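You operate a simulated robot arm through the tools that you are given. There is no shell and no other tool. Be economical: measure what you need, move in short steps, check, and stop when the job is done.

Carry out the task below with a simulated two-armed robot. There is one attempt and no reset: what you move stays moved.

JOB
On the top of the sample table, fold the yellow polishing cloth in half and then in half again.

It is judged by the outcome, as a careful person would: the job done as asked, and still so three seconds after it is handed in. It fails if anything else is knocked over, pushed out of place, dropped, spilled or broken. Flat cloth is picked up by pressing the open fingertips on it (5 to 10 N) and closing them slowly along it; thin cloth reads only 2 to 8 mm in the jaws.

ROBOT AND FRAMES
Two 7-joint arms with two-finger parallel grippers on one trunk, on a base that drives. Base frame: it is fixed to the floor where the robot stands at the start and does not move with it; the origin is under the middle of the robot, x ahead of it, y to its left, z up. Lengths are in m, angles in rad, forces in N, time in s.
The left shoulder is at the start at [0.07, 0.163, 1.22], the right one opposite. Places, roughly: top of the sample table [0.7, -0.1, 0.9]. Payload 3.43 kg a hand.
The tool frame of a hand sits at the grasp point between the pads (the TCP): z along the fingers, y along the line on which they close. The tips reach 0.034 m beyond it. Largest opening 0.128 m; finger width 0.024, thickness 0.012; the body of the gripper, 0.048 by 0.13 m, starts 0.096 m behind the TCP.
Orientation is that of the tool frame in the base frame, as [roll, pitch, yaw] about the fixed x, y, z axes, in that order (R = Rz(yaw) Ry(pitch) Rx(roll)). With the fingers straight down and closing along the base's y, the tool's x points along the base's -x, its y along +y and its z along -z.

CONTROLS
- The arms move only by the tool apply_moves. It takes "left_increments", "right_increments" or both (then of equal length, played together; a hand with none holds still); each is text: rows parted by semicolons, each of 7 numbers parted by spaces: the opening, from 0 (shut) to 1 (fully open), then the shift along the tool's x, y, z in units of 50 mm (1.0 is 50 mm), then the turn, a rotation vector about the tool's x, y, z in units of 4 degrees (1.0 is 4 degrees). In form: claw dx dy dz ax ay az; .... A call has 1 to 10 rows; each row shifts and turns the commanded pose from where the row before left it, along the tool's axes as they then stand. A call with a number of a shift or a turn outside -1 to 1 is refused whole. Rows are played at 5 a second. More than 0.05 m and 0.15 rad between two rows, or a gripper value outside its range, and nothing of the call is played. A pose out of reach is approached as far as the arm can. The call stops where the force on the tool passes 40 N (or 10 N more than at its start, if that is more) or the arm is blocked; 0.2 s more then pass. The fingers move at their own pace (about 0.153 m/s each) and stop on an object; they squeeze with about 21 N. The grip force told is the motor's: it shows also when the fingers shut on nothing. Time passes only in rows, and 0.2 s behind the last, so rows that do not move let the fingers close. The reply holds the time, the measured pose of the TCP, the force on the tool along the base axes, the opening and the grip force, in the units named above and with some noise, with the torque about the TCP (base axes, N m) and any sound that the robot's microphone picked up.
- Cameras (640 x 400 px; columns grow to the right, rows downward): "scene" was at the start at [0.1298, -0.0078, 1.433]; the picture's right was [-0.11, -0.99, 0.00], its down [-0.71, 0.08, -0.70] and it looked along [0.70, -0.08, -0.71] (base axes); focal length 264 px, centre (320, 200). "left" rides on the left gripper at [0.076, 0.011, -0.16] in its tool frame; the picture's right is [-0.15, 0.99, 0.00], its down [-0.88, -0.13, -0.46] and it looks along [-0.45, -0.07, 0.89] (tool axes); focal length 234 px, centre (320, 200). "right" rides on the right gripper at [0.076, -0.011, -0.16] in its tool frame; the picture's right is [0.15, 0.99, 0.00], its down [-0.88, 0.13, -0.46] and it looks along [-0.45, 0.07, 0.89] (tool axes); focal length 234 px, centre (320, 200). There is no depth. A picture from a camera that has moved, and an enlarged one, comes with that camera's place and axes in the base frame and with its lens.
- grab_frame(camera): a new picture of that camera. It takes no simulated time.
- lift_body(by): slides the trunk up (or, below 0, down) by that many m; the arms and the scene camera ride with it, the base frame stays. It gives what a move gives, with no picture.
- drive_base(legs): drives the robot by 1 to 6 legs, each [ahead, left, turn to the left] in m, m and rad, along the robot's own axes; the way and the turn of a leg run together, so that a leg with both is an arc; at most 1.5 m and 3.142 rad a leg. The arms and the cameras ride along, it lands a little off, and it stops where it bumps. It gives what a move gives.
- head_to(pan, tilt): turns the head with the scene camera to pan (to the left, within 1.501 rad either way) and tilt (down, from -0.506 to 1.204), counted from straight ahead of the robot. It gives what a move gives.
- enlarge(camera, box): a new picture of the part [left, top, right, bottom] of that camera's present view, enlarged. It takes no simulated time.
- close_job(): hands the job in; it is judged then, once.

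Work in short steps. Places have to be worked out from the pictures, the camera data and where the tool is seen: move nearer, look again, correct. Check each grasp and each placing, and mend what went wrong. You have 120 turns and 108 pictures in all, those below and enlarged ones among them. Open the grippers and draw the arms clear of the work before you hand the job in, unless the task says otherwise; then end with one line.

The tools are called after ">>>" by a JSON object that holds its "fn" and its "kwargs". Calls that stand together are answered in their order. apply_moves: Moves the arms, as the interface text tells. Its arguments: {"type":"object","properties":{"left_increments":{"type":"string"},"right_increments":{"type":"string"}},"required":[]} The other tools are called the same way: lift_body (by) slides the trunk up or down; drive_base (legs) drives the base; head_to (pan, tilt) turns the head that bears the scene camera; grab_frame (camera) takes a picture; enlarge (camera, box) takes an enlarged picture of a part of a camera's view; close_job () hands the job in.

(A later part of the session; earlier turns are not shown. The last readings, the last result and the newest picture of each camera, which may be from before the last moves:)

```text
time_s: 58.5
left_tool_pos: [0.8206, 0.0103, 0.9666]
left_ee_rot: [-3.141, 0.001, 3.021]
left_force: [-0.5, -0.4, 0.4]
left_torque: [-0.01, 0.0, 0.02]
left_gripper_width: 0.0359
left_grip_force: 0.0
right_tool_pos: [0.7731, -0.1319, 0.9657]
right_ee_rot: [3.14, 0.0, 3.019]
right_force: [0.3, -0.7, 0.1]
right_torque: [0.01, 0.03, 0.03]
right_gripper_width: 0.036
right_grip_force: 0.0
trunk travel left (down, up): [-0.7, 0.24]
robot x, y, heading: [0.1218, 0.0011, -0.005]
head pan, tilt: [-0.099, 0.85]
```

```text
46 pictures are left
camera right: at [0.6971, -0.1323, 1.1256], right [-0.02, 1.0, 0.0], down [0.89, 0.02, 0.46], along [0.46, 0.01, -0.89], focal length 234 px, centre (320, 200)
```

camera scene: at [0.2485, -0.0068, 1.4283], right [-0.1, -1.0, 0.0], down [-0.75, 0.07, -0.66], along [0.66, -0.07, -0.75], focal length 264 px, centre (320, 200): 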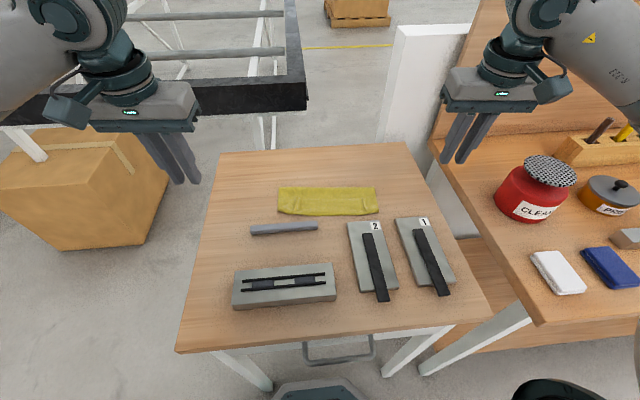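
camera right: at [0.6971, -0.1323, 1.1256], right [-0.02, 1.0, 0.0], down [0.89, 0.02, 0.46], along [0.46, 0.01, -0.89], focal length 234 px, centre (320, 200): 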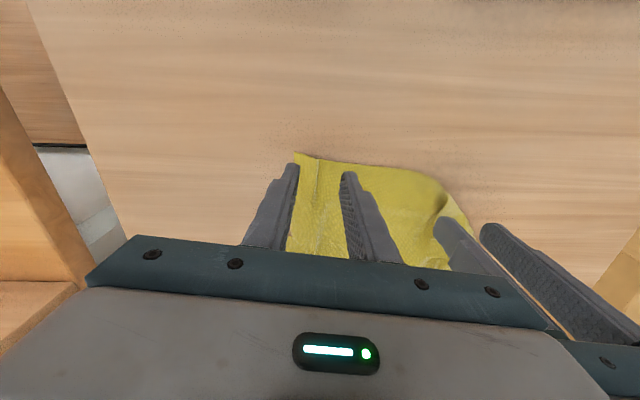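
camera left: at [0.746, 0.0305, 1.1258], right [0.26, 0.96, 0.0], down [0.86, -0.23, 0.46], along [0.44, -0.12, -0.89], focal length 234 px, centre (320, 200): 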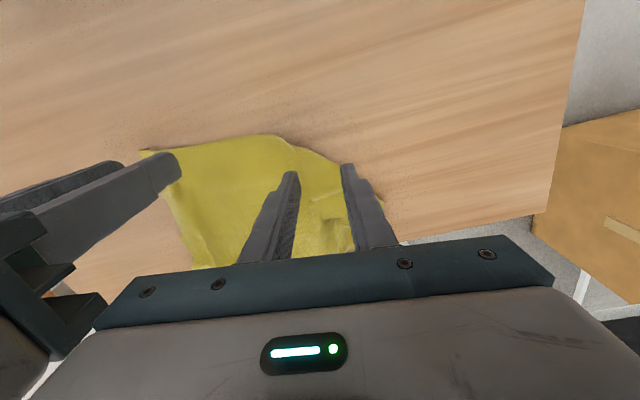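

Positions are good; I nudge the right hand 5 mm inward and go down to contact.

>>> {"fn": "apply_moves", "kwargs": {"left_increments": "0.28 0 0 0.3 0 0 0;0.28 0 0 0.24 0 0 0;0.28 0 0 0.06 0 0 0;0.28 0 0 0 0 0 0", "right_increments": "0.28 -0.06 0.1 0.3 0 0 0;0.28 0 0 0.24 0 0 0;0.28 0 0 0.06 0 0 0;0.28 0 0 0 0 0 0"}}

>>> {"fn": "apply_moves", "kwargs": {"left_increments": "0.28 0 0 0.03 0 0 0;0.28 0 0 0 0 0 0", "right_increments": "0.28 0 0 0.04 0 0 0;0.28 0 0 0 0 0 0"}}

```text
time_s: 59.5
left_tool_pos: [0.8226, 0.0122, 0.9369]
left_ee_rot: [3.14, 0.001, 3.02]
left_force: [-0.4, 0.4, 0.4]
left_torque: [0.02, -0.02, 0.02]
left_gripper_width: 0.0358
left_grip_force: 0.1
right_tool_pos: [0.7769, -0.1281, 0.9368]
right_ee_rot: [3.141, 0.001, 3.021]
right_force: [0.3, -0.8, 0.0]
right_torque: [-0.02, -0.02, -0.02]
right_gripper_width: 0.0359
right_grip_force: 0.0
trunk travel left (down, up): [-0.7, 0.24]
robot x, y, heading: [0.1173, 0.0001, 0.004]
head pan, tilt: [-0.099, 0.85]
```

```text
time_s: 60.1
left_tool_pos: [0.821, 0.0115, 0.9361]
left_ee_rot: [3.141, 0.001, 3.021]
left_force: [1.3, 0.0, 1.2]
left_torque: [-0.03, -0.01, -0.01]
left_gripper_width: 0.0355
left_grip_force: 0.0
right_tool_pos: [0.7762, -0.1287, 0.9353]
right_ee_rot: [3.139, 0.002, 3.019]
right_force: [0.9, -0.1, 3.4]
right_torque: [-0.07, 0.0, 0.04]
right_gripper_width: 0.0355
right_grip_force: 0.1
trunk travel left (down, up): [-0.7, 0.24]
robot x, y, heading: [0.1203, 0.0018, 0.001]
head pan, tilt: [-0.099, 0.85]
```

Light contact now. I press about 2 mm more and close slowly.

>>> {"fn": "apply_moves", "kwargs": {"left_increments": "0.28 0 0 0.05 0 0 0;0.24 0 0 0 0 0 0;0.21 0 0 0 0 0 0;0.18 0 0 0 0 0 0;0.15 0 0 0 0 0 0;0.12 0 0 0 0 0 0;0.08 0 0 0 0 0 0;0.04 0 0 0 0 0 0;0 0 0 0 0 0 0;0 0 0 0 0 0 0", "right_increments": "0.28 0 0 0.04 0 0 0;0.24 0 0 0 0 0 0;0.21 0 0 0 0 0 0;0.18 0 0 0 0 0 0;0.15 0 0 0 0 0 0;0.12 0 0 0 0 0 0;0.08 0 0 0 0 0 0;0.04 0 0 0 0 0 0;0 0 0 0 0 0 0;0 0 0 0 0 0 0"}}

>>> {"fn": "apply_moves", "kwargs": {"left_increments": "0 0 0 -0.4 0 0 0;0 0 0 -0.4 0 0 0;0 0 0 0 0 0 0", "right_increments": "0 0 0 -0.4 0 0 0;0 0 0 -0.4 0 0 0;0 0 0 0 0 0 0"}}

>>> {"fn": "enlarge", "kwargs": {"camera": "scene", "box": [220, 80, 428, 210]}}

```text
time_s: 62.3
left_tool_pos: [0.8188, 0.0101, 0.9356]
left_ee_rot: [-3.14, 0.005, 3.021]
left_force: [0.5, -6.1, 17.8]
left_torque: [-0.25, 0.04, 0.11]
left_gripper_width: 0.0026
left_grip_force: 21.1
right_tool_pos: [0.7735, -0.1271, 0.935]
right_ee_rot: [3.141, 0.005, 3.018]
right_force: [1.2, 7.3, 13.3]
right_torque: [0.23, -0.02, 0.12]
right_gripper_width: 0.0022
right_grip_force: 20.8
trunk travel left (down, up): [-0.7, 0.24]
robot x, y, heading: [0.122, -0.0005, -0.006]
head pan, tilt: [-0.099, 0.85]
```

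```text
time_s: 63.1
left_tool_pos: [0.8215, 0.0111, 0.9716]
left_ee_rot: [3.14, -0.002, 3.021]
left_force: [-0.2, -5.4, 0.5]
left_torque: [-0.19, 0.05, 0.08]
left_gripper_width: 0.0029
left_grip_force: 20.5
right_tool_pos: [0.7769, -0.1268, 0.9711]
right_ee_rot: [3.139, -0.002, 3.019]
right_force: [1.2, 6.2, -0.4]
right_torque: [0.25, -0.02, 0.09]
right_gripper_width: 0.0024
right_grip_force: 21.3
trunk travel left (down, up): [-0.7, 0.24]
robot x, y, heading: [0.1219, -0.0007, 0.0]
head pan, tilt: [-0.099, 0.85]
```

```text
3.08 times, centred on (324, 145) of scene
camera zoom: at [0.2488, -0.0071, 1.4282], right [-0.1, -1.0, 0.0], down [-0.75, 0.07, -0.66], along [0.66, -0.07, -0.75], focal length 812 px, centre (308, 369)
```

zoom: 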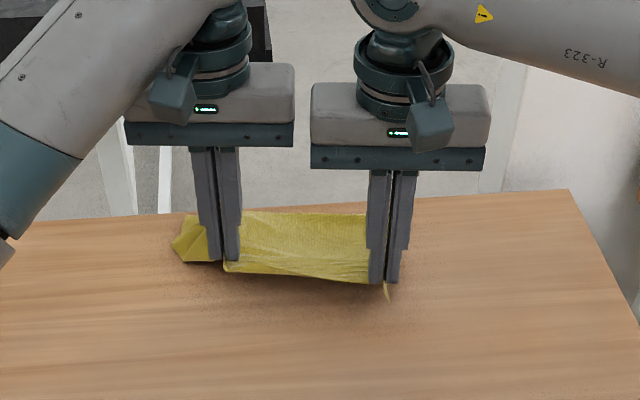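

Both hold, slightly taut between the hands. I ease them 5 mm together, then lift 0.22 m and shake.

>>> {"fn": "apply_moves", "kwargs": {"left_increments": "0 0 -0.06 -0.5 0 0 0;0 0 -0.04 -0.8 0 0 0;0 0 0 -0.9 0 0 0;0 0 0 -0.9 0 0 0;0 0 0 -0.9 0 0 0;0 0 0 -0.6 0 0 0;0 0 0 0 0 0 0", "right_increments": "0 0 0 -0.5 0 0 0;0 0 0 -0.8 0 0 0;0 0 0 -0.9 0 0 0;0 0 0 -0.9 0 0 0;0 0 0 -0.9 0 0 0;0 0 0 -0.6 0 0 0;0 0 0 0 0 0 0"}}

>>> {"fn": "apply_moves", "kwargs": {"left_increments": "0 0 0 0.95 0 0 0;0 0 0 -0.95 0 0 0;0 0 0 0.95 0 0 0;0 0 0 -0.95 0 0 0;0 0 0 0.95 0 0 0;0 0 0 -0.95 0 0 0;0 0 0 0.95 0 0 0;0 0 0 -0.95 0 0 0;0 0 0 0 0 0 0;0 0 0 0 0 0 0", "right_increments": "0 0 0 0.95 0 0 0;0 0 0 -0.95 0 0 0;0 0 0 0.95 0 0 0;0 0 0 -0.95 0 0 0;0 0 0 0.95 0 0 0;0 0 0 -0.95 0 0 0;0 0 0 0.95 0 0 0;0 0 0 -0.95 0 0 0;0 0 0 0 0 0 0;0 0 0 0 0 0 0"}}

>>> {"fn": "enlarge", "kwargs": {"camera": "scene", "box": [200, 0, 456, 160]}}

>>> {"fn": "grab_frame", "kwargs": {"camera": "left"}}

```text
time_s: 64.7
left_tool_pos: [0.8208, 0.0057, 1.2024]
left_ee_rot: [3.141, -0.002, 3.023]
left_force: [-0.3, -1.5, -0.3]
left_torque: [0.02, 0.06, 0.05]
left_gripper_width: 0.0025
left_grip_force: 20.5
right_tool_pos: [0.7771, -0.1271, 1.2028]
right_ee_rot: [3.139, -0.002, 3.021]
right_force: [-0.2, 0.5, -0.7]
right_torque: [0.02, -0.02, 0.01]
right_gripper_width: 0.0022
right_grip_force: 21.0
trunk travel left (down, up): [-0.7, 0.24]
robot x, y, heading: [0.1206, 0.0036, 0.003]
head pan, tilt: [-0.099, 0.85]
```

```text
time_s: 66.9
left_tool_pos: [0.8222, 0.0048, 1.2007]
left_ee_rot: [-3.139, -0.002, 3.022]
left_force: [0.9, -0.2, -0.1]
left_torque: [0.01, 0.04, -0.03]
left_gripper_width: 0.0027
left_grip_force: 21.1
right_tool_pos: [0.7785, -0.1272, 1.2013]
right_ee_rot: [-3.141, -0.002, 3.021]
right_force: [0.6, 0.8, 0.5]
right_torque: [0.04, 0.03, 0.03]
right_gripper_width: 0.0024
right_grip_force: 20.4
trunk travel left (down, up): [-0.7, 0.24]
robot x, y, heading: [0.1226, -0.0003, -0.001]
head pan, tilt: [-0.099, 0.85]
```

```text
2.50 times, centred on (328, 80) of scene
camera zoom: at [0.2496, -0.0069, 1.4281], right [-0.1, -1.0, 0.0], down [-0.75, 0.07, -0.66], along [0.66, -0.07, -0.75], focal length 660 px, centre (300, 500)
```

zoom: 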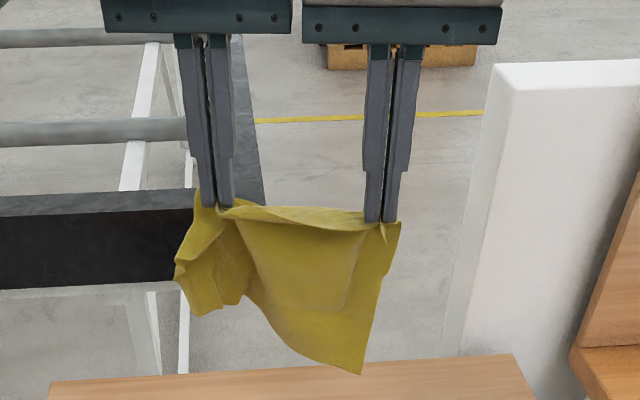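

```text
43 pictures are left
camera left: at [0.7467, 0.0259, 1.3598], right [0.26, 0.96, 0.0], down [0.86, -0.23, 0.45], along [0.44, -0.12, -0.89], focal length 234 px, centre (320, 200)
```

left: 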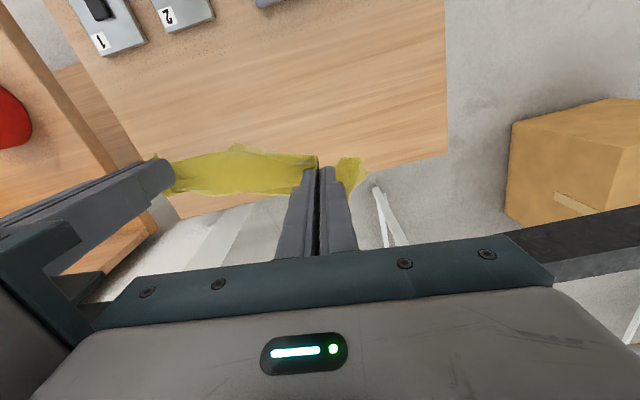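

The right side hangs open fully; only the left grip is bunched. I release the left hand and let the cloth hang from its corner in the right hand, with the left moving away.

>>> {"fn": "apply_moves", "kwargs": {"left_increments": "0.3 0 0 0 0 0 0;0.6 0 0 0 0 0 0;0.6 0 0 -0.8 0 0 0;0.3 0 0.3 -0.8 0 0 0;0.3 0 0.9 0 0 0 0;0.3 0 0.9 0 0 0 0;0.3 0 0.9 0 0 0 0;0.3 0 0.9 0 0 0 0;0.3 0 0 0 0 0 0", "right_increments": "0 0 0 0 0 0 0;0 0 0 0 0 0 0;0 0 0 0 0 0 0;0 0 0 -0.4 0 0 0;0 0 0 -0.9 0 0 0;0 0 0 0.9 0 0 0;0 0 0 -0.9 0 0 0;0 0 0 0.9 0 0 0;0 0 0 -0.9 0 0 0"}}

>>> {"fn": "grab_frame", "kwargs": {"camera": "scene"}}

>>> {"fn": "grab_frame", "kwargs": {"camera": "left"}}

```text
time_s: 68.9
left_tool_pos: [0.8421, 0.1975, 1.2819]
left_ee_rot: [3.141, 0.0, 3.021]
left_force: [0.3, 0.5, 0.6]
left_torque: [0.01, -0.02, 0.05]
left_gripper_width: 0.0386
left_grip_force: 0.1
right_tool_pos: [0.7756, -0.129, 1.267]
right_ee_rot: [3.14, 0.0, 3.018]
right_force: [-0.2, 0.1, 0.5]
right_torque: [0.01, 0.0, -0.02]
right_gripper_width: 0.002
right_grip_force: 20.9
trunk travel left (down, up): [-0.7, 0.24]
robot x, y, heading: [0.123, -0.0021, 0.002]
head pan, tilt: [-0.099, 0.85]
```

```text
42 pictures are left
camera scene: at [0.2468, -0.0073, 1.4284], right [-0.1, -0.99, 0.0], down [-0.75, 0.07, -0.66], along [0.66, -0.07, -0.75], focal length 264 px, centre (320, 200)
```

scene: 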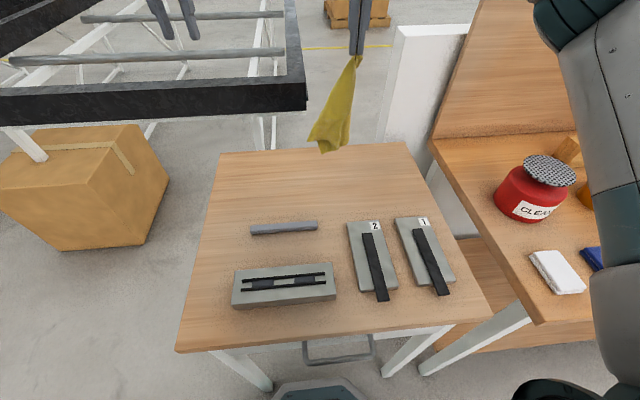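

```text
41 pictures are left
camera left: at [0.7674, 0.2184, 1.442], right [0.26, 0.96, 0.0], down [0.86, -0.24, 0.46], along [0.44, -0.12, -0.89], focal length 234 px, centre (320, 200)
```

left: 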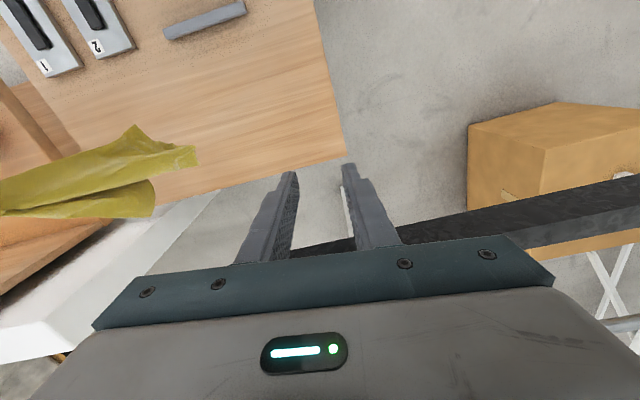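

The cloth hangs by one corner with three free corners below. I'll lay it across the table: shift it left, then lower while drawing the hand to the right.

>>> {"fn": "apply_moves", "kwargs": {"right_increments": "0 -0.2 0.9 0 0 0 0;0 -0.2 0.9 0 0 0 0;0 -0.2 0.9 0 0 0 0;0 0 0.9 0 0 0 0;0 0 0 0 0 0 0;0 0 0 0 0 0 0"}}

>>> {"fn": "apply_moves", "kwargs": {"right_increments": "0 0 -0.68 0.68 0 0 0;0 0 -0.68 0.68 0 0 0;0 0 -0.68 0.68 0 0 0;0 0 -0.68 0.68 0 0 0;0 0 -0.68 0.68 0 0 0;0 0 -0.68 0.68 0 0 0;0 0 -0.68 0.68 0 0 0;0 0 -0.68 0.68 0 0 0;0 0 -0.4 0.7 0 0 0;0 0 0 0 0 0 0"}}

>>> {"fn": "enlarge", "kwargs": {"camera": "scene", "box": [210, 100, 434, 240]}}

>>> {"fn": "grab_frame", "kwargs": {"camera": "left"}}

```text
time_s: 70.3
left_tool_pos: [0.8431, 0.1979, 1.2823]
left_ee_rot: [-3.141, 0.0, 3.019]
left_force: [0.1, 0.1, -0.4]
left_torque: [-0.03, 0.03, 0.01]
left_gripper_width: 0.0384
left_grip_force: 0.1
right_tool_pos: [0.8287, 0.046, 1.2665]
right_ee_rot: [3.141, 0.0, 3.019]
right_force: [-0.6, 0.2, 0.7]
right_torque: [0.01, 0.0, -0.02]
right_gripper_width: 0.0021
right_grip_force: 21.1
trunk travel left (down, up): [-0.7, 0.24]
robot x, y, heading: [0.1212, -0.0002, 0.004]
head pan, tilt: [-0.099, 0.85]
```

```text
time_s: 72.5
left_tool_pos: [0.8433, 0.1991, 1.282]
left_ee_rot: [3.14, 0.0, 3.021]
left_force: [-0.4, 0.7, 0.5]
left_torque: [-0.01, -0.02, 0.05]
left_gripper_width: 0.038
left_grip_force: 0.0
right_tool_pos: [0.7919, -0.2418, 0.9612]
right_ee_rot: [-3.141, 0.001, 3.019]
right_force: [0.4, 0.3, 0.0]
right_torque: [0.0, -0.02, 0.0]
right_gripper_width: 0.0019
right_grip_force: 21.0
trunk travel left (down, up): [-0.7, 0.24]
robot x, y, heading: [0.1188, 0.0013, 0.001]
head pan, tilt: [-0.099, 0.85]
```

```text
2.86 times, centred on (322, 170) of scene
camera zoom: at [0.2473, -0.0061, 1.4284], right [-0.1, -1.0, 0.0], down [-0.75, 0.07, -0.66], along [0.66, -0.07, -0.75], focal length 754 px, centre (314, 286)
```

zoom: 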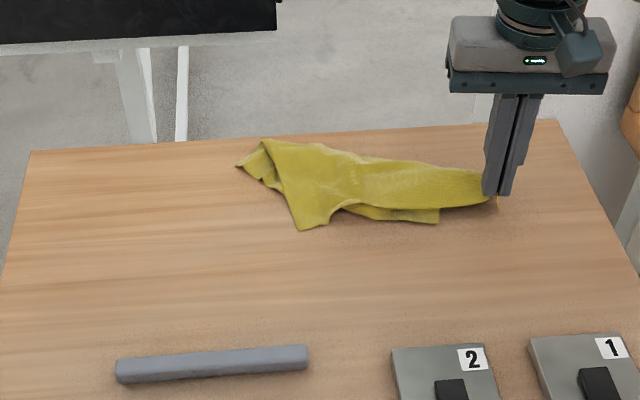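

```text
39 pictures are left
camera left: at [0.7679, 0.2196, 1.4416], right [0.26, 0.96, 0.0], down [0.86, -0.23, 0.46], along [0.44, -0.12, -0.89], focal length 234 px, centre (320, 200)
```

left: 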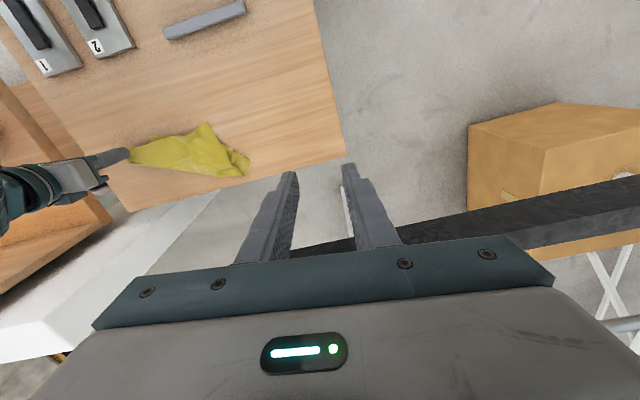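

I look at the draped cloth from above with the left camera while the right hand keeps its corner.

>>> {"fn": "apply_moves", "kwargs": {"left_increments": "0.3 -0.1 -0.7 0.5 0 0 0;0.3 -0.1 -0.7 0.5 0 0 0;0.3 -0.1 -0.7 0.5 0 0 0;0.3 -0.1 -0.7 0.5 0 0 0;0.3 0 0 0.5 0 0 0"}}

>>> {"fn": "enlarge", "kwargs": {"camera": "left", "box": [90, 0, 390, 188]}}

```text
time_s: 73.7
left_tool_pos: [0.8468, 0.0589, 1.1564]
left_ee_rot: [-3.14, 0.0, 3.022]
left_force: [-0.1, 0.7, 1.1]
left_torque: [-0.07, -0.02, -0.02]
left_gripper_width: 0.0383
left_grip_force: 0.0
right_tool_pos: [0.7914, -0.2406, 0.9615]
right_ee_rot: [-3.141, -0.001, 3.02]
right_force: [0.1, 0.2, 0.9]
right_torque: [-0.02, -0.01, -0.05]
right_gripper_width: 0.0022
right_grip_force: 21.4
trunk travel left (down, up): [-0.7, 0.24]
robot x, y, heading: [0.1208, 0.0019, -0.003]
head pan, tilt: [-0.099, 0.85]
```

```text
2.13 times, centred on (240, 94) of left
camera zoom: at [0.7716, 0.0796, 1.3159], right [0.26, 0.96, 0.0], down [0.86, -0.23, 0.46], along [0.44, -0.12, -0.89], focal length 498 px, centre (490, 426)
```

zoom: 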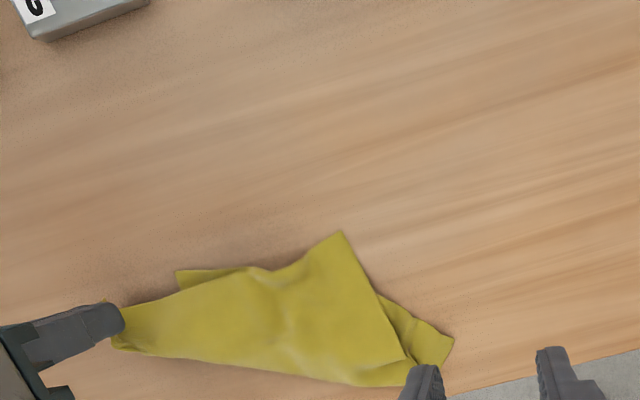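

Corner P1, at about (0.784, −0.046), looks like the neighbour of the held corner along one edge. I bring the left hand over it to take the other end of that edge.

>>> {"fn": "apply_moves", "kwargs": {"left_increments": "0.26 0.2 -0.6 0.3 0 0 0;0.26 0.2 -0.6 0.3 0 0 0;0.26 0.2 -0.6 0.5 0 0 0;0.26 0.21 -0.65 0.5 0 0 0;0.26 0 0 0.8 0 0 0;0.26 0 0 0.8 0 0 0;0.26 0 0 0.6 0 0 0"}}

>>> {"fn": "enlarge", "kwargs": {"camera": "left", "box": [160, 60, 480, 260]}}

```text
time_s: 75.3
left_tool_pos: [0.7926, -0.0612, 0.9677]
left_ee_rot: [3.141, 0.002, 3.021]
left_force: [-0.7, -0.6, -0.7]
left_torque: [0.03, 0.03, 0.0]
left_gripper_width: 0.0334
left_grip_force: 0.0
right_tool_pos: [0.7919, -0.2415, 0.9599]
right_ee_rot: [3.139, 0.0, 3.02]
right_force: [0.0, 0.8, 0.4]
right_torque: [0.03, -0.03, -0.03]
right_gripper_width: 0.002
right_grip_force: 20.6
trunk travel left (down, up): [-0.7, 0.24]
robot x, y, heading: [0.1226, -0.0026, 0.0]
head pan, tilt: [-0.099, 0.85]
```

```text
2.00 times, centred on (320, 160) of left
camera zoom: at [0.7166, -0.0391, 1.1274], right [0.26, 0.96, 0.0], down [0.86, -0.24, 0.46], along [0.44, -0.12, -0.89], focal length 468 px, centre (320, 280)
```

zoom: 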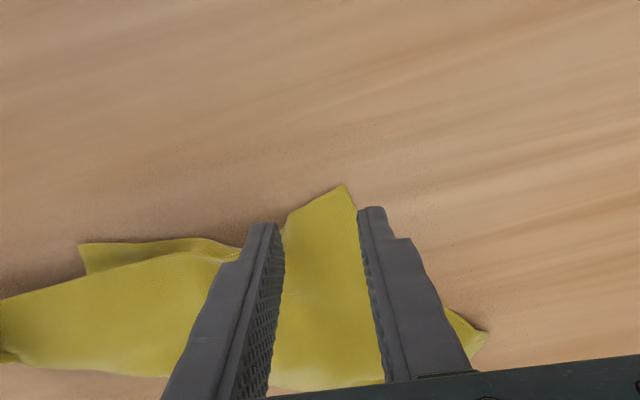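

I shift a few millimetres onto the cloth and descend to contact.

>>> {"fn": "apply_moves", "kwargs": {"left_increments": "0.25 -0.08 -0.14 0.3 0 0 0;0.25 0 0 0.27 0 0 0;0.25 0 0 0.06 0 0 0;0.25 0 0 0.04 0 0 0;0.25 0 0 0 0 0 0"}}

>>> {"fn": "apply_moves", "kwargs": {"left_increments": "0.25 0 0 0.04 0 0 0;0.25 0 0 0 0 0 0"}}

```text
time_s: 76.5
left_tool_pos: [0.7937, -0.0666, 0.9363]
left_ee_rot: [3.14, 0.001, 3.02]
left_force: [1.9, -0.3, 9.4]
left_torque: [0.03, -0.11, 0.0]
left_gripper_width: 0.0322
left_grip_force: 0.9
right_tool_pos: [0.7911, -0.2424, 0.9604]
right_ee_rot: [3.139, -0.001, 3.021]
right_force: [-0.3, 0.4, -0.1]
right_torque: [-0.03, 0.04, 0.01]
right_gripper_width: 0.0019
right_grip_force: 20.5
trunk travel left (down, up): [-0.7, 0.24]
robot x, y, heading: [0.1184, 0.0017, 0.002]
head pan, tilt: [-0.099, 0.85]
```

```text
time_s: 77.1
left_tool_pos: [0.7941, -0.0665, 0.9338]
left_ee_rot: [-3.14, 0.004, 3.021]
left_force: [5.2, 1.5, 25.4]
left_torque: [0.23, -0.23, -0.01]
left_gripper_width: 0.0323
left_grip_force: 0.2
right_tool_pos: [0.7904, -0.2414, 0.9617]
right_ee_rot: [3.141, 0.003, 3.021]
right_force: [0.2, -0.1, 0.5]
right_torque: [-0.02, -0.02, 0.01]
right_gripper_width: 0.0018
right_grip_force: 21.2
trunk travel left (down, up): [-0.7, 0.24]
robot x, y, heading: [0.1238, -0.0, -0.003]
head pan, tilt: [-0.099, 0.85]
```

That is too firm at 25 N. I ease back up 2 mm and close slowly, then lift a little.

>>> {"fn": "apply_moves", "kwargs": {"left_increments": "0.24 0 0 -0.045 0 0 0;0.22 0 0 0 0 0 0;0.19 0 0 0 0 0 0;0.16 0 0 0 0 0 0;0.13 0 0 0 0 0 0;0.1 0 0 0 0 0 0;0.07 0 0 0 0 0 0;0.03 0 0 0 0 0 0;0 0 0 0 0 0 0;0 0 0 0 0 0 0"}}

>>> {"fn": "apply_moves", "kwargs": {"left_increments": "0 0 0 -0.4 0 0 0;0 0 0 -0.4 0 0 0;0 0 0 -0.4 0 0 0;0 0 0 0 0 0 0", "right_increments": "0 0 0 -0.2 0 0 0;0 0 0 -0.2 0 0 0;0 0 0 -0.3 0 0 0;0 0 0 0 0 0 0"}}

>>> {"fn": "enlarge", "kwargs": {"camera": "scene", "box": [220, 80, 428, 210]}}

```text
time_s: 79.3
left_tool_pos: [0.7935, -0.0671, 0.935]
left_ee_rot: [-3.14, 0.002, 3.021]
left_force: [-0.6, -1.0, 13.3]
left_torque: [0.03, 0.0, -0.01]
left_gripper_width: 0.0021
left_grip_force: 20.8
right_tool_pos: [0.7901, -0.242, 0.9628]
right_ee_rot: [3.139, 0.002, 3.019]
right_force: [-0.1, 0.8, -0.2]
right_torque: [0.03, 0.01, 0.0]
right_gripper_width: 0.0022
right_grip_force: 21.3
trunk travel left (down, up): [-0.7, 0.24]
robot x, y, heading: [0.1211, 0.0002, -0.0]
head pan, tilt: [-0.099, 0.85]
```

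```text
time_s: 80.3
left_tool_pos: [0.795, -0.0664, 0.9934]
left_ee_rot: [3.141, 0.0, 3.019]
left_force: [-0.1, -0.1, -0.6]
left_torque: [0.02, 0.02, 0.05]
left_gripper_width: 0.0019
left_grip_force: 21.5
right_tool_pos: [0.7929, -0.2431, 0.995]
right_ee_rot: [3.141, 0.001, 3.02]
right_force: [0.3, 0.3, -0.4]
right_torque: [0.01, -0.04, -0.01]
right_gripper_width: 0.0017
right_grip_force: 21.2
trunk travel left (down, up): [-0.7, 0.24]
robot x, y, heading: [0.1219, 0.0018, -0.001]
head pan, tilt: [-0.099, 0.85]
```

```text
3.08 times, centred on (324, 145) of scene
camera zoom: at [0.2476, -0.007, 1.4284], right [-0.1, -1.0, 0.0], down [-0.75, 0.07, -0.66], along [0.66, -0.07, -0.75], focal length 812 px, centre (308, 369)
```

zoom: 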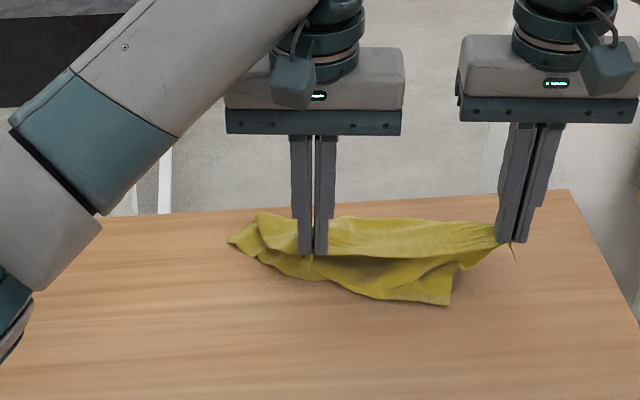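

Both hold. I lift 0.22 m and shake.

>>> {"fn": "apply_moves", "kwargs": {"left_increments": "0 0 0 -0.9 0 0 0;0 0 0 -0.9 0 0 0;0 0 0 -0.9 0 0 0;0 0 0 -0.9 0 0 0;0 0 0 -0.9 0 0 0;0 0 0 0.9 0 0 0;0 0 0 -0.9 0 0 0;0 0 0 0.9 0 0 0;0 0 0 -0.9 0 0 0;0 0 0 0 0 0 0", "right_increments": "0 0 0 -0.9 0 0 0;0 0 0 -0.9 0 0 0;0 0 0 -0.9 0 0 0;0 0 0 -0.9 0 0 0;0 0 0 -0.9 0 0 0;0 0 0 0.9 0 0 0;0 0 0 -0.9 0 0 0;0 0 0 0.9 0 0 0;0 0 0 -0.9 0 0 0;0 0 0 0 0 0 0"}}

>>> {"fn": "enlarge", "kwargs": {"camera": "scene", "box": [220, 0, 460, 150]}}

```text
time_s: 82.5
left_tool_pos: [0.7921, -0.0662, 1.2225]
left_ee_rot: [3.141, 0.002, 3.022]
left_force: [0.1, -0.5, -0.5]
left_torque: [0.01, 0.0, 0.04]
left_gripper_width: 0.0019
left_grip_force: 20.5
right_tool_pos: [0.791, -0.2438, 1.2216]
right_ee_rot: [3.141, 0.0, 3.019]
right_force: [0.6, 0.9, 1.1]
right_torque: [0.03, 0.0, -0.02]
right_gripper_width: 0.0021
right_grip_force: 21.1
trunk travel left (down, up): [-0.7, 0.24]
robot x, y, heading: [0.1182, 0.0012, 0.001]
head pan, tilt: [-0.099, 0.85]
```

```text
2.67 times, centred on (340, 75) of scene
camera zoom: at [0.2456, -0.0064, 1.4286], right [-0.1, -1.0, 0.0], down [-0.75, 0.07, -0.66], along [0.66, -0.07, -0.75], focal length 704 px, centre (267, 533)
```

zoom: 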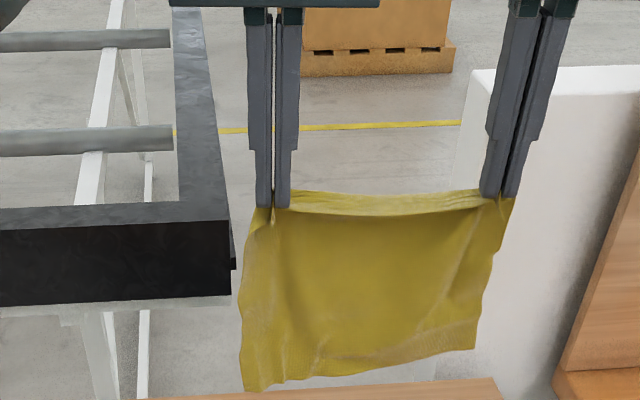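

The cloth now hangs flat and fully open, held along one edge with the strips pointing toward me. That suits a direct fold: lay the lower half trailing toward the robot, then bring the held edge back over it. First I shift 7 cm nearer and lower.

>>> {"fn": "apply_moves", "kwargs": {"left_increments": "0 0.46 -0.056 0.2 0 0 0;0 0.46 -0.056 0.4 0 0 0;0 0.46 -0.056 0.4 0 0 0;0 0 0 0.2 0 0 0;0 0 0 0 0 0 0;0 0 0 0 0 0 0", "right_increments": "0 0.46 -0.056 0.2 0 0 0;0 0.46 -0.056 0.4 0 0 0;0 0.46 -0.056 0.4 0 0 0;0 0 0 0.2 0 0 0;0 0 0 0 0 0 0;0 0 0 0 0 0 0"}}

>>> {"fn": "enlarge", "kwargs": {"camera": "scene", "box": [220, 40, 460, 240]}}

>>> {"fn": "grab_frame", "kwargs": {"camera": "left"}}

```text
time_s: 83.9
left_tool_pos: [0.7254, -0.0667, 1.1591]
left_ee_rot: [-3.141, -0.002, 3.02]
left_force: [0.3, 0.5, -0.3]
left_torque: [0.01, 0.02, -0.01]
left_gripper_width: 0.0021
left_grip_force: 21.1
right_tool_pos: [0.7228, -0.2439, 1.1599]
right_ee_rot: [3.139, 0.0, 3.02]
right_force: [0.0, 0.2, 0.2]
right_torque: [0.01, -0.01, 0.04]
right_gripper_width: 0.002
right_grip_force: 20.9
trunk travel left (down, up): [-0.7, 0.24]
robot x, y, heading: [0.121, -0.0007, 0.002]
head pan, tilt: [-0.099, 0.85]
```

```text
2.00 times, centred on (340, 140) of scene
camera zoom: at [0.2473, -0.0068, 1.4284], right [-0.1, -1.0, 0.0], down [-0.75, 0.07, -0.66], along [0.66, -0.07, -0.75], focal length 528 px, centre (280, 320)
```

zoom: 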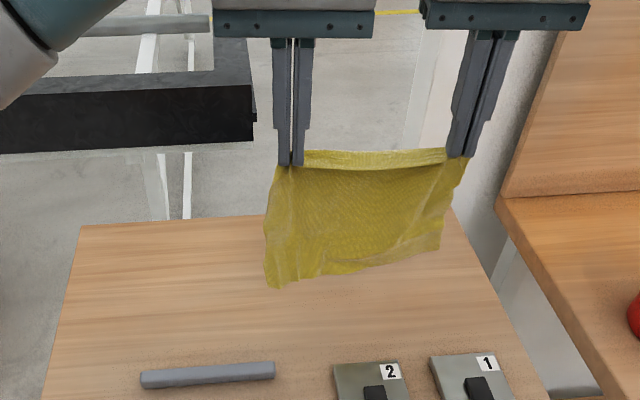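

```text
33 pictures are left
camera left: at [0.6494, -0.0462, 1.3191], right [0.26, 0.96, 0.0], down [0.86, -0.23, 0.46], along [0.44, -0.12, -0.89], focal length 234 px, centre (320, 200)
```

left: 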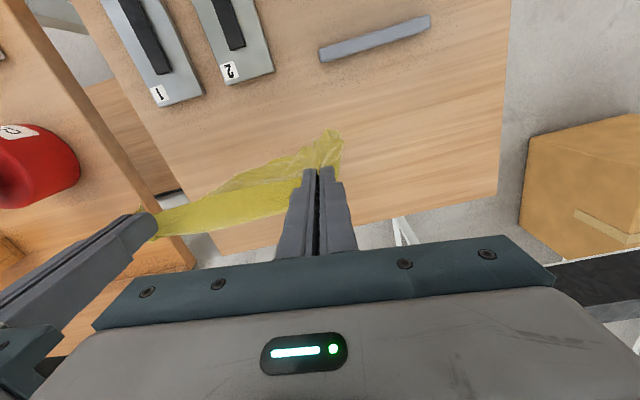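

The bottom edge hangs about 4 cm higher on the right. I check how the right hand holds its corner.

>>> {"fn": "grab_frame", "kwargs": {"camera": "right"}}

```text
32 pictures are left
camera right: at [0.6468, -0.2433, 1.3196], right [-0.02, 1.0, 0.0], down [0.89, 0.02, 0.46], along [0.46, 0.01, -0.89], focal length 234 px, centre (320, 200)
```

right: 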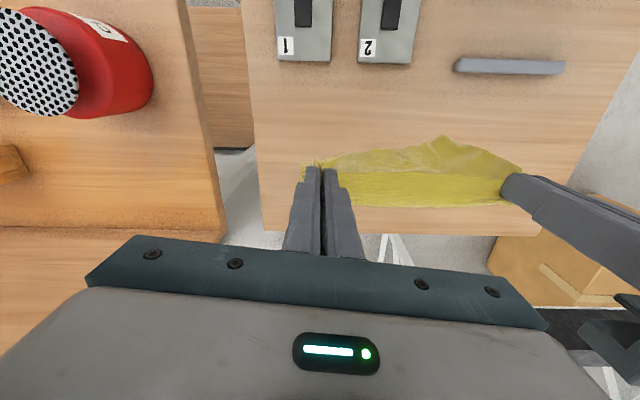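

The hang looks shorter than the cloth should be, so the bottom may still be turned up. I raise and shake more, sideways in x too, then look closely.

>>> {"fn": "apply_moves", "kwargs": {"left_increments": "0 0 0 -0.95 0 0 0;0 0 0 -0.95 0 0 0;0 0 0 0.95 0 0 0;0 0 0 -0.95 0 0 0;0 0.9 0 0 0 0 0;0 -0.9 0 0 0 0 0;0 0 0 0.95 0 0 0;0 0 0 -0.95 0 0 0;0 0 0 0 0 0 0;0 0 0 0 0 0 0", "right_increments": "0 0 0 -0.95 0 0 0;0 0 0 -0.95 0 0 0;0 0 0 0.95 0 0 0;0 0 0 -0.95 0 0 0;0 0.9 0 0 0 0 0;0 -0.9 0 0 0 0 0;0 0 0 0.95 0 0 0;0 0 0 -0.95 0 0 0;0 0 0 0 0 0 0;0 0 0 0 0 0 0"}}

>>> {"fn": "enlarge", "kwargs": {"camera": "scene", "box": [260, 10, 420, 140]}}

```text
time_s: 86.1
left_tool_pos: [0.7263, -0.065, 1.2532]
left_ee_rot: [-3.141, -0.003, 3.02]
left_force: [-0.2, -0.5, 0.3]
left_torque: [-0.01, -0.01, -0.01]
left_gripper_width: 0.002
left_grip_force: 20.9
right_tool_pos: [0.7233, -0.2422, 1.254]
right_ee_rot: [3.14, -0.001, 3.02]
right_force: [0.1, -0.5, -0.5]
right_torque: [-0.01, 0.02, 0.0]
right_gripper_width: 0.0019
right_grip_force: 20.7
trunk travel left (down, up): [-0.7, 0.24]
robot x, y, heading: [0.1226, -0.0005, 0.004]
head pan, tilt: [-0.099, 0.85]
```

```text
3.08 times, centred on (340, 75) of scene
camera zoom: at [0.2488, -0.0073, 1.4282], right [-0.1, -1.0, 0.0], down [-0.75, 0.07, -0.66], along [0.66, -0.07, -0.75], focal length 812 px, centre (258, 585)
```

zoom: 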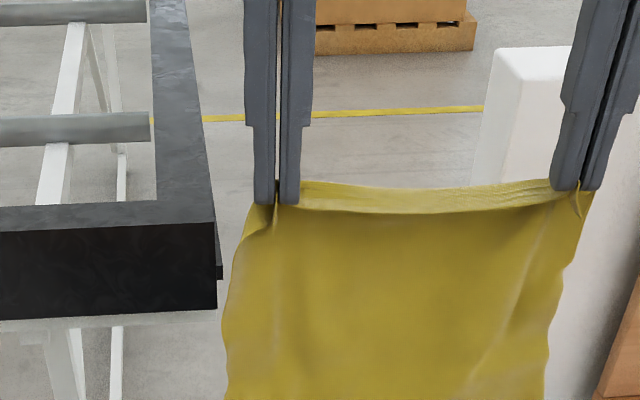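

It dropped open further. I check the bottom edge.

>>> {"fn": "enlarge", "kwargs": {"camera": "scene", "box": [250, 50, 430, 190]}}

```text
2.86 times, centred on (340, 120) of scene
camera zoom: at [0.2488, -0.0073, 1.4282], right [-0.1, -1.0, 0.0], down [-0.75, 0.07, -0.66], along [0.66, -0.07, -0.75], focal length 754 px, centre (263, 429)
```

zoom: 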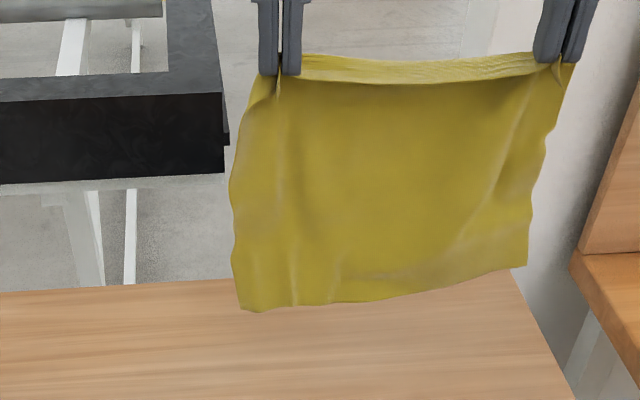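

Now the full 0.215 m hangs, with the right hand simply gripping about 3 cm deeper. I lower the right hand 3.3 cm relative to level the bottom edge, bring both down to touch, then move away from the robot while lowering to lay the lower half.

>>> {"fn": "apply_moves", "kwargs": {"left_increments": "0 0 0 0 0 0 0;0 0 0 0 0 0 0;0 0 0 0.7 0 0 0;0 0 0 0.7 0 0 0;0 0 0 0.6 0 0 0;0 0 0 0.4 0 0 0;0 0 0 0 0 0 0", "right_increments": "0 0 0 0.33 0 0 0;0 0 0 0.33 0 0 0;0 0 0 0.7 0 0 0;0 0 0 0.7 0 0 0;0 0 0 0.6 0 0 0;0 0 0 0.4 0 0 0;0 0 0 0 0 0 0"}}

>>> {"fn": "enlarge", "kwargs": {"camera": "scene", "box": [240, 80, 440, 220]}}

```text
time_s: 87.7
left_tool_pos: [0.7245, -0.0663, 1.1348]
left_ee_rot: [3.141, 0.0, 3.022]
left_force: [-0.2, -2.4, 0.4]
left_torque: [-0.08, 0.02, -0.04]
left_gripper_width: 0.0022
left_grip_force: 20.4
right_tool_pos: [0.7236, -0.242, 1.1024]
right_ee_rot: [3.14, 0.0, 3.021]
right_force: [-0.8, 1.3, 0.3]
right_torque: [0.03, 0.0, -0.01]
right_gripper_width: 0.0021
right_grip_force: 21.3
trunk travel left (down, up): [-0.7, 0.24]
robot x, y, heading: [0.12, -0.0011, 0.003]
head pan, tilt: [-0.099, 0.85]
```

```text
2.86 times, centred on (340, 150) of scene
camera zoom: at [0.2469, -0.0067, 1.4285], right [-0.1, -1.0, 0.0], down [-0.75, 0.07, -0.66], along [0.66, -0.07, -0.75], focal length 754 px, centre (263, 343)
```

zoom: 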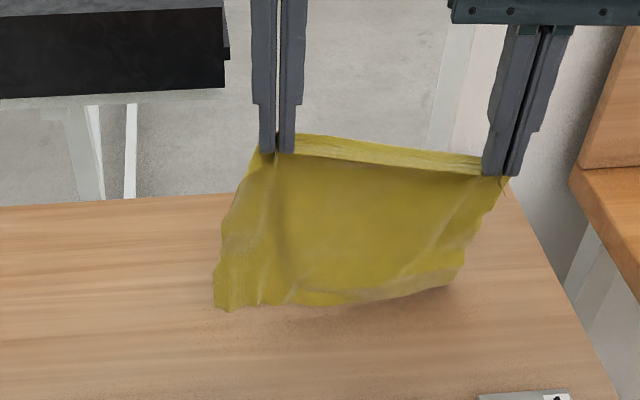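

The bottom edge is just touching at x ≈ 0.755. I lay the lower half by moving away from the robot while lowering.

>>> {"fn": "apply_moves", "kwargs": {"left_increments": "0 -0.3 0.036 0.36 0 0 0;0 -0.36 0.043 0.36 0 0 0;0 -0.4 0.048 0.36 0 0 0;0 -0.4 0.048 0.36 0 0 0;0 -0.4 0.048 0.36 0 0 0;0 -0.4 0.048 0.3 0 0 0;0 0 0 0 0 0 0", "right_increments": "0 -0.3 0.036 0.36 0 0 0;0 -0.36 0.043 0.36 0 0 0;0 -0.4 0.048 0.36 0 0 0;0 -0.4 0.048 0.36 0 0 0;0 -0.4 0.048 0.3 0 0 0;0 -0.4 0.048 0.2 0 0 0;0 0 0 0 0 0 0"}}

>>> {"fn": "enlarge", "kwargs": {"camera": "scene", "box": [240, 80, 440, 220]}}

```text
time_s: 89.3
left_tool_pos: [0.8382, -0.0673, 1.0294]
left_ee_rot: [3.141, 0.001, 3.022]
left_force: [-0.8, -1.2, 0.1]
left_torque: [-0.04, -0.02, 0.01]
left_gripper_width: 0.0019
left_grip_force: 21.7
right_tool_pos: [0.8366, -0.2434, 1.0055]
right_ee_rot: [-3.141, 0.003, 3.02]
right_force: [-0.7, 0.3, 0.0]
right_torque: [0.0, -0.04, 0.02]
right_gripper_width: 0.0022
right_grip_force: 21.1
trunk travel left (down, up): [-0.7, 0.24]
robot x, y, heading: [0.1208, 0.0007, 0.002]
head pan, tilt: [-0.099, 0.85]
```

```text
2.86 times, centred on (340, 150) of scene
camera zoom: at [0.2466, -0.0068, 1.4285], right [-0.1, -1.0, 0.0], down [-0.75, 0.07, -0.66], along [0.66, -0.07, -0.75], focal length 754 px, centre (263, 343)
```

zoom: 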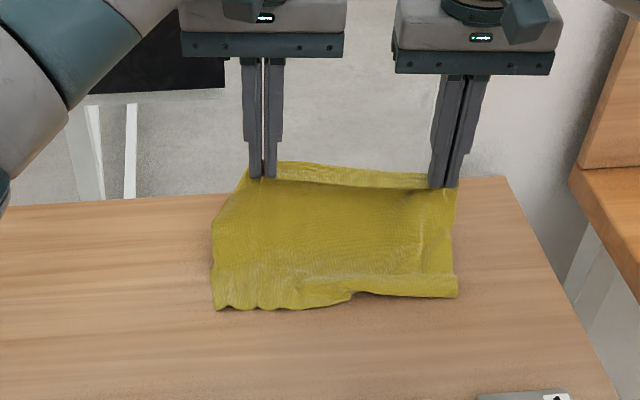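

The lower half is laid with its edge at x ≈ 0.75. Now I bring the held edge back toward it in an arc.

>>> {"fn": "apply_moves", "kwargs": {"left_increments": "0 0.397 -0.048 0.16 0 0 0;0 0.397 -0.048 0.24 0 0 0;0 0.298 -0.036 0.36 0 0 0;0 0.199 -0.024 0.4 0 0 0;0 0 0 0 0 0 0", "right_increments": "0 0.278 -0.034 0.12 0 0 0;0 0.278 -0.034 0.16 0 0 0;0 0.2 -0.024 0.26 0 0 0;0 0.14 -0.017 0.28 0 0 0;0 0 0 0 0 0 0"}}

>>> {"fn": "enlarge", "kwargs": {"camera": "scene", "box": [240, 80, 440, 220]}}

>>> {"fn": "enlarge", "kwargs": {"camera": "left", "box": [100, 60, 420, 260]}}

```text
time_s: 90.5
left_tool_pos: [0.7726, -0.0662, 0.9711]
left_ee_rot: [3.14, -0.002, 3.022]
left_force: [-0.3, 0.9, 0.3]
left_torque: [0.02, -0.01, 0.02]
left_gripper_width: 0.0024
left_grip_force: 21.0
right_tool_pos: [0.7906, -0.2429, 0.9645]
right_ee_rot: [3.141, 0.0, 3.02]
right_force: [0.1, 0.4, -0.2]
right_torque: [0.02, 0.0, 0.0]
right_gripper_width: 0.0019
right_grip_force: 21.2
trunk travel left (down, up): [-0.7, 0.24]
robot x, y, heading: [0.1208, 0.0048, 0.001]
head pan, tilt: [-0.099, 0.85]
```

```text
2.86 times, centred on (340, 150) of scene
camera zoom: at [0.2473, -0.0068, 1.4284], right [-0.1, -1.0, 0.0], down [-0.75, 0.07, -0.66], along [0.66, -0.07, -0.75], focal length 754 px, centre (263, 343)
```

zoom: 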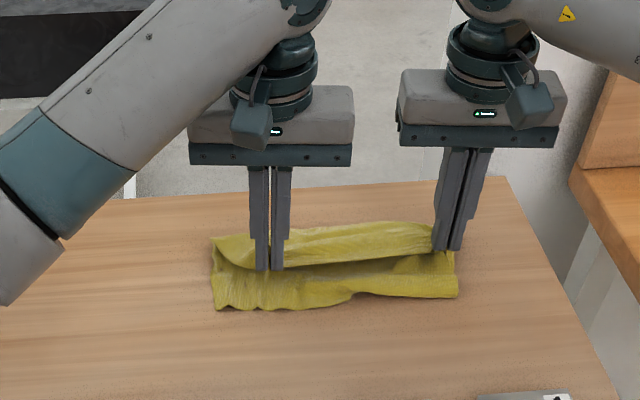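

```text
2.00 times, centred on (260, 160) of left
camera zoom: at [0.6975, -0.0459, 1.1304], right [0.26, 0.96, 0.0], down [0.86, -0.23, 0.46], along [0.44, -0.12, -0.89], focal length 468 px, centre (440, 280)
```

zoom: 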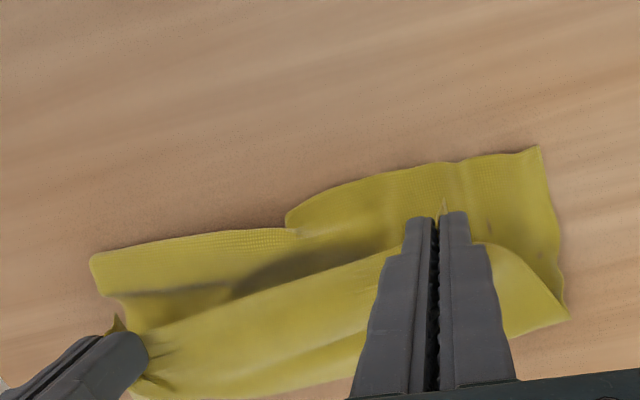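

The held edge is coming down over the lower edge. I finish by moving the left 1 cm and the right 2.5 cm nearer while lowering.

>>> {"fn": "apply_moves", "kwargs": {"left_increments": "0 0.1 -0.012 0.15 0 0 0;0 0.1 -0.012 0.2 0 0 0;0 0 0 0.18 0 0 0;0 0 0 0 0 0 0", "right_increments": "0 0.25 -0.03 0.1 0 0 0;0 0.25 -0.03 0.15 0 0 0;0 0 0 0.14 0 0 0;0 0 0 0 0 0 0"}}

>>> {"fn": "enlarge", "kwargs": {"camera": "left", "box": [100, 60, 420, 260]}}

```text
time_s: 91.5
left_tool_pos: [0.7637, -0.0664, 0.9454]
left_ee_rot: [-3.141, 0.0, 3.022]
left_force: [-0.5, 0.4, 0.8]
left_torque: [-0.06, -0.02, -0.02]
left_gripper_width: 0.002
left_grip_force: 20.9
right_tool_pos: [0.7652, -0.2442, 0.9453]
right_ee_rot: [3.141, 0.001, 3.019]
right_force: [-0.4, -0.4, -0.2]
right_torque: [0.0, -0.01, 0.01]
right_gripper_width: 0.0022
right_grip_force: 20.9
trunk travel left (down, up): [-0.7, 0.24]
robot x, y, heading: [0.1196, 0.0032, -0.0]
head pan, tilt: [-0.099, 0.85]
```

```text
2.00 times, centred on (260, 160) of left
camera zoom: at [0.6879, -0.0464, 1.1042], right [0.26, 0.96, 0.0], down [0.86, -0.23, 0.46], along [0.44, -0.12, -0.89], focal length 468 px, centre (440, 280)
```

zoom: 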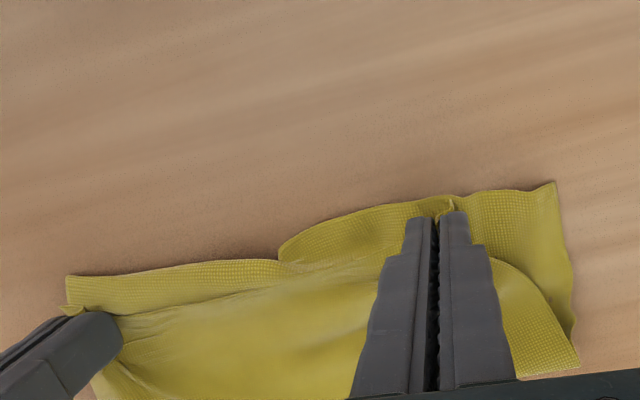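

The edges line up. I lower slightly, open gently so the ridges relax, lift straight up and look.

>>> {"fn": "apply_moves", "kwargs": {"left_increments": "0 0 0 0.1 0 0 0;0.06 0 0 0 0 0 0;0.12 0 0 0 0 0 0;0.18 0 0 0 0 0 0;0.18 0 0 -0.3 0 0 0;0.18 0 0 -0.6 0 0 0;0.18 0 0 -0.9 0 0 0;0.18 -0.6 0 -0.6 0 0 0;0.18 -0.9 0 0 0 0 0;0.18 -0.5 0 0 0 0 0", "right_increments": "0 0 0 0.1 0 0 0;0.06 0 0 0 0 0 0;0.12 0 0 0 0 0 0;0.18 0 0 0 0 0 0;0.18 0 0 -0.3 0 0 0;0.18 0 0 -0.6 0 0 0;0.18 0 -0.3 -0.9 0 0 0;0.18 0 -0.6 -0.6 0 0 0;0.18 0 -0.6 0 0 0 0;0.18 0 0 0 0 0 0"}}

>>> {"fn": "enlarge", "kwargs": {"camera": "left", "box": [70, 10, 430, 235]}}

```text
time_s: 93.7
left_tool_pos: [0.8628, -0.0782, 1.0596]
left_ee_rot: [-3.141, -0.001, 3.02]
left_force: [0.1, 0.7, 1.1]
left_torque: [-0.01, 0.03, -0.02]
left_gripper_width: 0.0228
left_grip_force: 0.0
right_tool_pos: [0.756, -0.318, 1.0591]
right_ee_rot: [-3.141, 0.0, 3.019]
right_force: [-0.5, -0.2, 0.9]
right_torque: [-0.03, 0.0, 0.02]
right_gripper_width: 0.0229
right_grip_force: 0.0
trunk travel left (down, up): [-0.7, 0.24]
robot x, y, heading: [0.1203, 0.0049, -0.002]
head pan, tilt: [-0.099, 0.85]
```

```text
1.78 times, centred on (250, 122) of left
camera zoom: at [0.7881, -0.0575, 1.219], right [0.26, 0.96, 0.0], down [0.86, -0.23, 0.46], along [0.44, -0.12, -0.89], focal length 416 px, centre (444, 338)
```

zoom: 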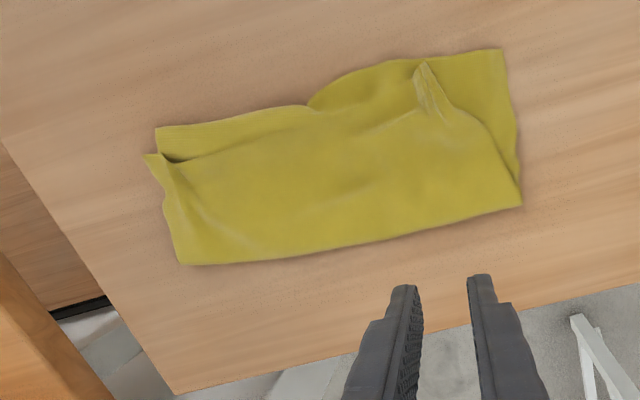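

This is a proper half fold: fold line on the far side about 0.26 m long, edges toward the robot. Only the upper-left corner is pulled in about 4.5 cm, with a ridge standing at (0.765, −0.06). I'll pinch that ridge lightly with the left hand and draw it out.

>>> {"fn": "apply_moves", "kwargs": {"left_increments": "0.22 0.6 0.02 0 0 0 0;0.22 0.7 0.02 0.2 0 0 0;0.22 0.7 0.04 0.4 0 0 0;0.22 0 0 0.8 0 0 0;0.22 0 0 0.7 0 0 0;0.22 0 0 0.26 0 0 0;0.22 0 0 0 0 0 0"}}

>>> {"fn": "enlarge", "kwargs": {"camera": "left", "box": [160, 60, 480, 260]}}

```text
time_s: 95.3
left_tool_pos: [0.7636, -0.0621, 0.94]
left_ee_rot: [-3.14, 0.001, 3.022]
left_force: [-0.2, -0.2, -0.2]
left_torque: [0.01, 0.04, 0.01]
left_gripper_width: 0.0282
left_grip_force: 0.0
right_tool_pos: [0.7571, -0.3182, 1.0605]
right_ee_rot: [3.141, -0.001, 3.02]
right_force: [0.5, -0.1, -0.5]
right_torque: [-0.02, -0.02, 0.02]
right_gripper_width: 0.0229
right_grip_force: 0.2
trunk travel left (down, up): [-0.7, 0.24]
robot x, y, heading: [0.1213, 0.0009, -0.002]
head pan, tilt: [-0.099, 0.85]
```

```text
2.00 times, centred on (320, 160) of left
camera zoom: at [0.6883, -0.0421, 1.1008], right [0.26, 0.96, 0.0], down [0.86, -0.23, 0.46], along [0.44, -0.12, -0.89], focal length 468 px, centre (320, 280)
```

zoom: 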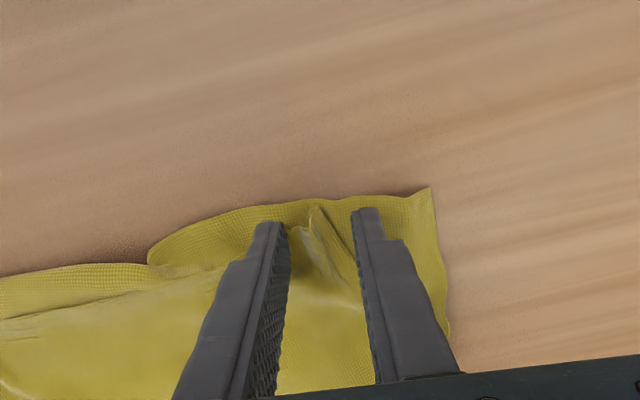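

The ridge stands between the fingers with the tips just clear of the lower layer. I close on it here, lift 1 cm and draw it out.

>>> {"fn": "apply_moves", "kwargs": {"left_increments": "0.18 0 0 0 0 0 0;0.14 0 0 0 0 0 0;0.1 0 0 0 0 0 0;0.06 0 0 0 0 0 0;0.02 0 0 0 0 0 0;0 0 0 0 0 0 0;0 0 0 0 0 0 0;0 0 0 -0.25 0 0 0;0 0 0 0 0 0 0"}}

>>> {"fn": "apply_moves", "kwargs": {"left_increments": "0 0 0.25 0 0 0 0;0 0 0.25 0 0 0 0;0 0 0.2 0 0 0 0;0 0 0 0 0 0 0"}}

>>> {"fn": "enlarge", "kwargs": {"camera": "left", "box": [100, 60, 420, 260]}}

```text
time_s: 97.3
left_tool_pos: [0.7626, -0.0619, 0.9539]
left_ee_rot: [3.141, -0.001, 3.021]
left_force: [-0.1, 0.1, -0.5]
left_torque: [0.0, 0.02, 0.0]
left_gripper_width: 0.002
left_grip_force: 20.8
right_tool_pos: [0.7559, -0.3181, 1.0605]
right_ee_rot: [3.139, 0.001, 3.018]
right_force: [-0.2, -0.1, 0.6]
right_torque: [0.02, -0.03, -0.02]
right_gripper_width: 0.023
right_grip_force: 0.0
trunk travel left (down, up): [-0.7, 0.24]
robot x, y, heading: [0.1245, 0.0024, -0.001]
head pan, tilt: [-0.099, 0.85]
```

```text
time_s: 98.3
left_tool_pos: [0.7672, -0.0285, 0.9533]
left_ee_rot: [3.142, 0.0, 3.02]
left_force: [0.2, -0.5, 0.1]
left_torque: [0.0, -0.02, -0.01]
left_gripper_width: 0.002
left_grip_force: 20.6
right_tool_pos: [0.7563, -0.3182, 1.0611]
right_ee_rot: [3.139, -0.002, 3.02]
right_force: [-0.6, -0.1, -0.3]
right_torque: [0.01, 0.02, -0.02]
right_gripper_width: 0.0226
right_grip_force: 0.0
trunk travel left (down, up): [-0.7, 0.24]
robot x, y, heading: [0.1224, -0.0011, 0.001]
head pan, tilt: [-0.099, 0.85]
```

```text
2.00 times, centred on (260, 160) of left
camera zoom: at [0.693, -0.0077, 1.1135], right [0.26, 0.96, 0.0], down [0.86, -0.24, 0.46], along [0.44, -0.12, -0.89], focal length 468 px, centre (440, 280)
```

zoom: 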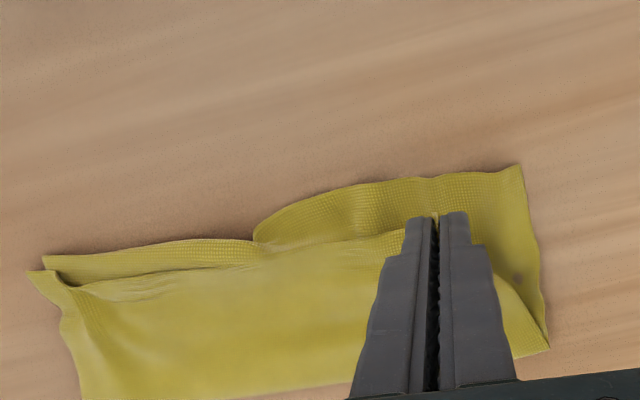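

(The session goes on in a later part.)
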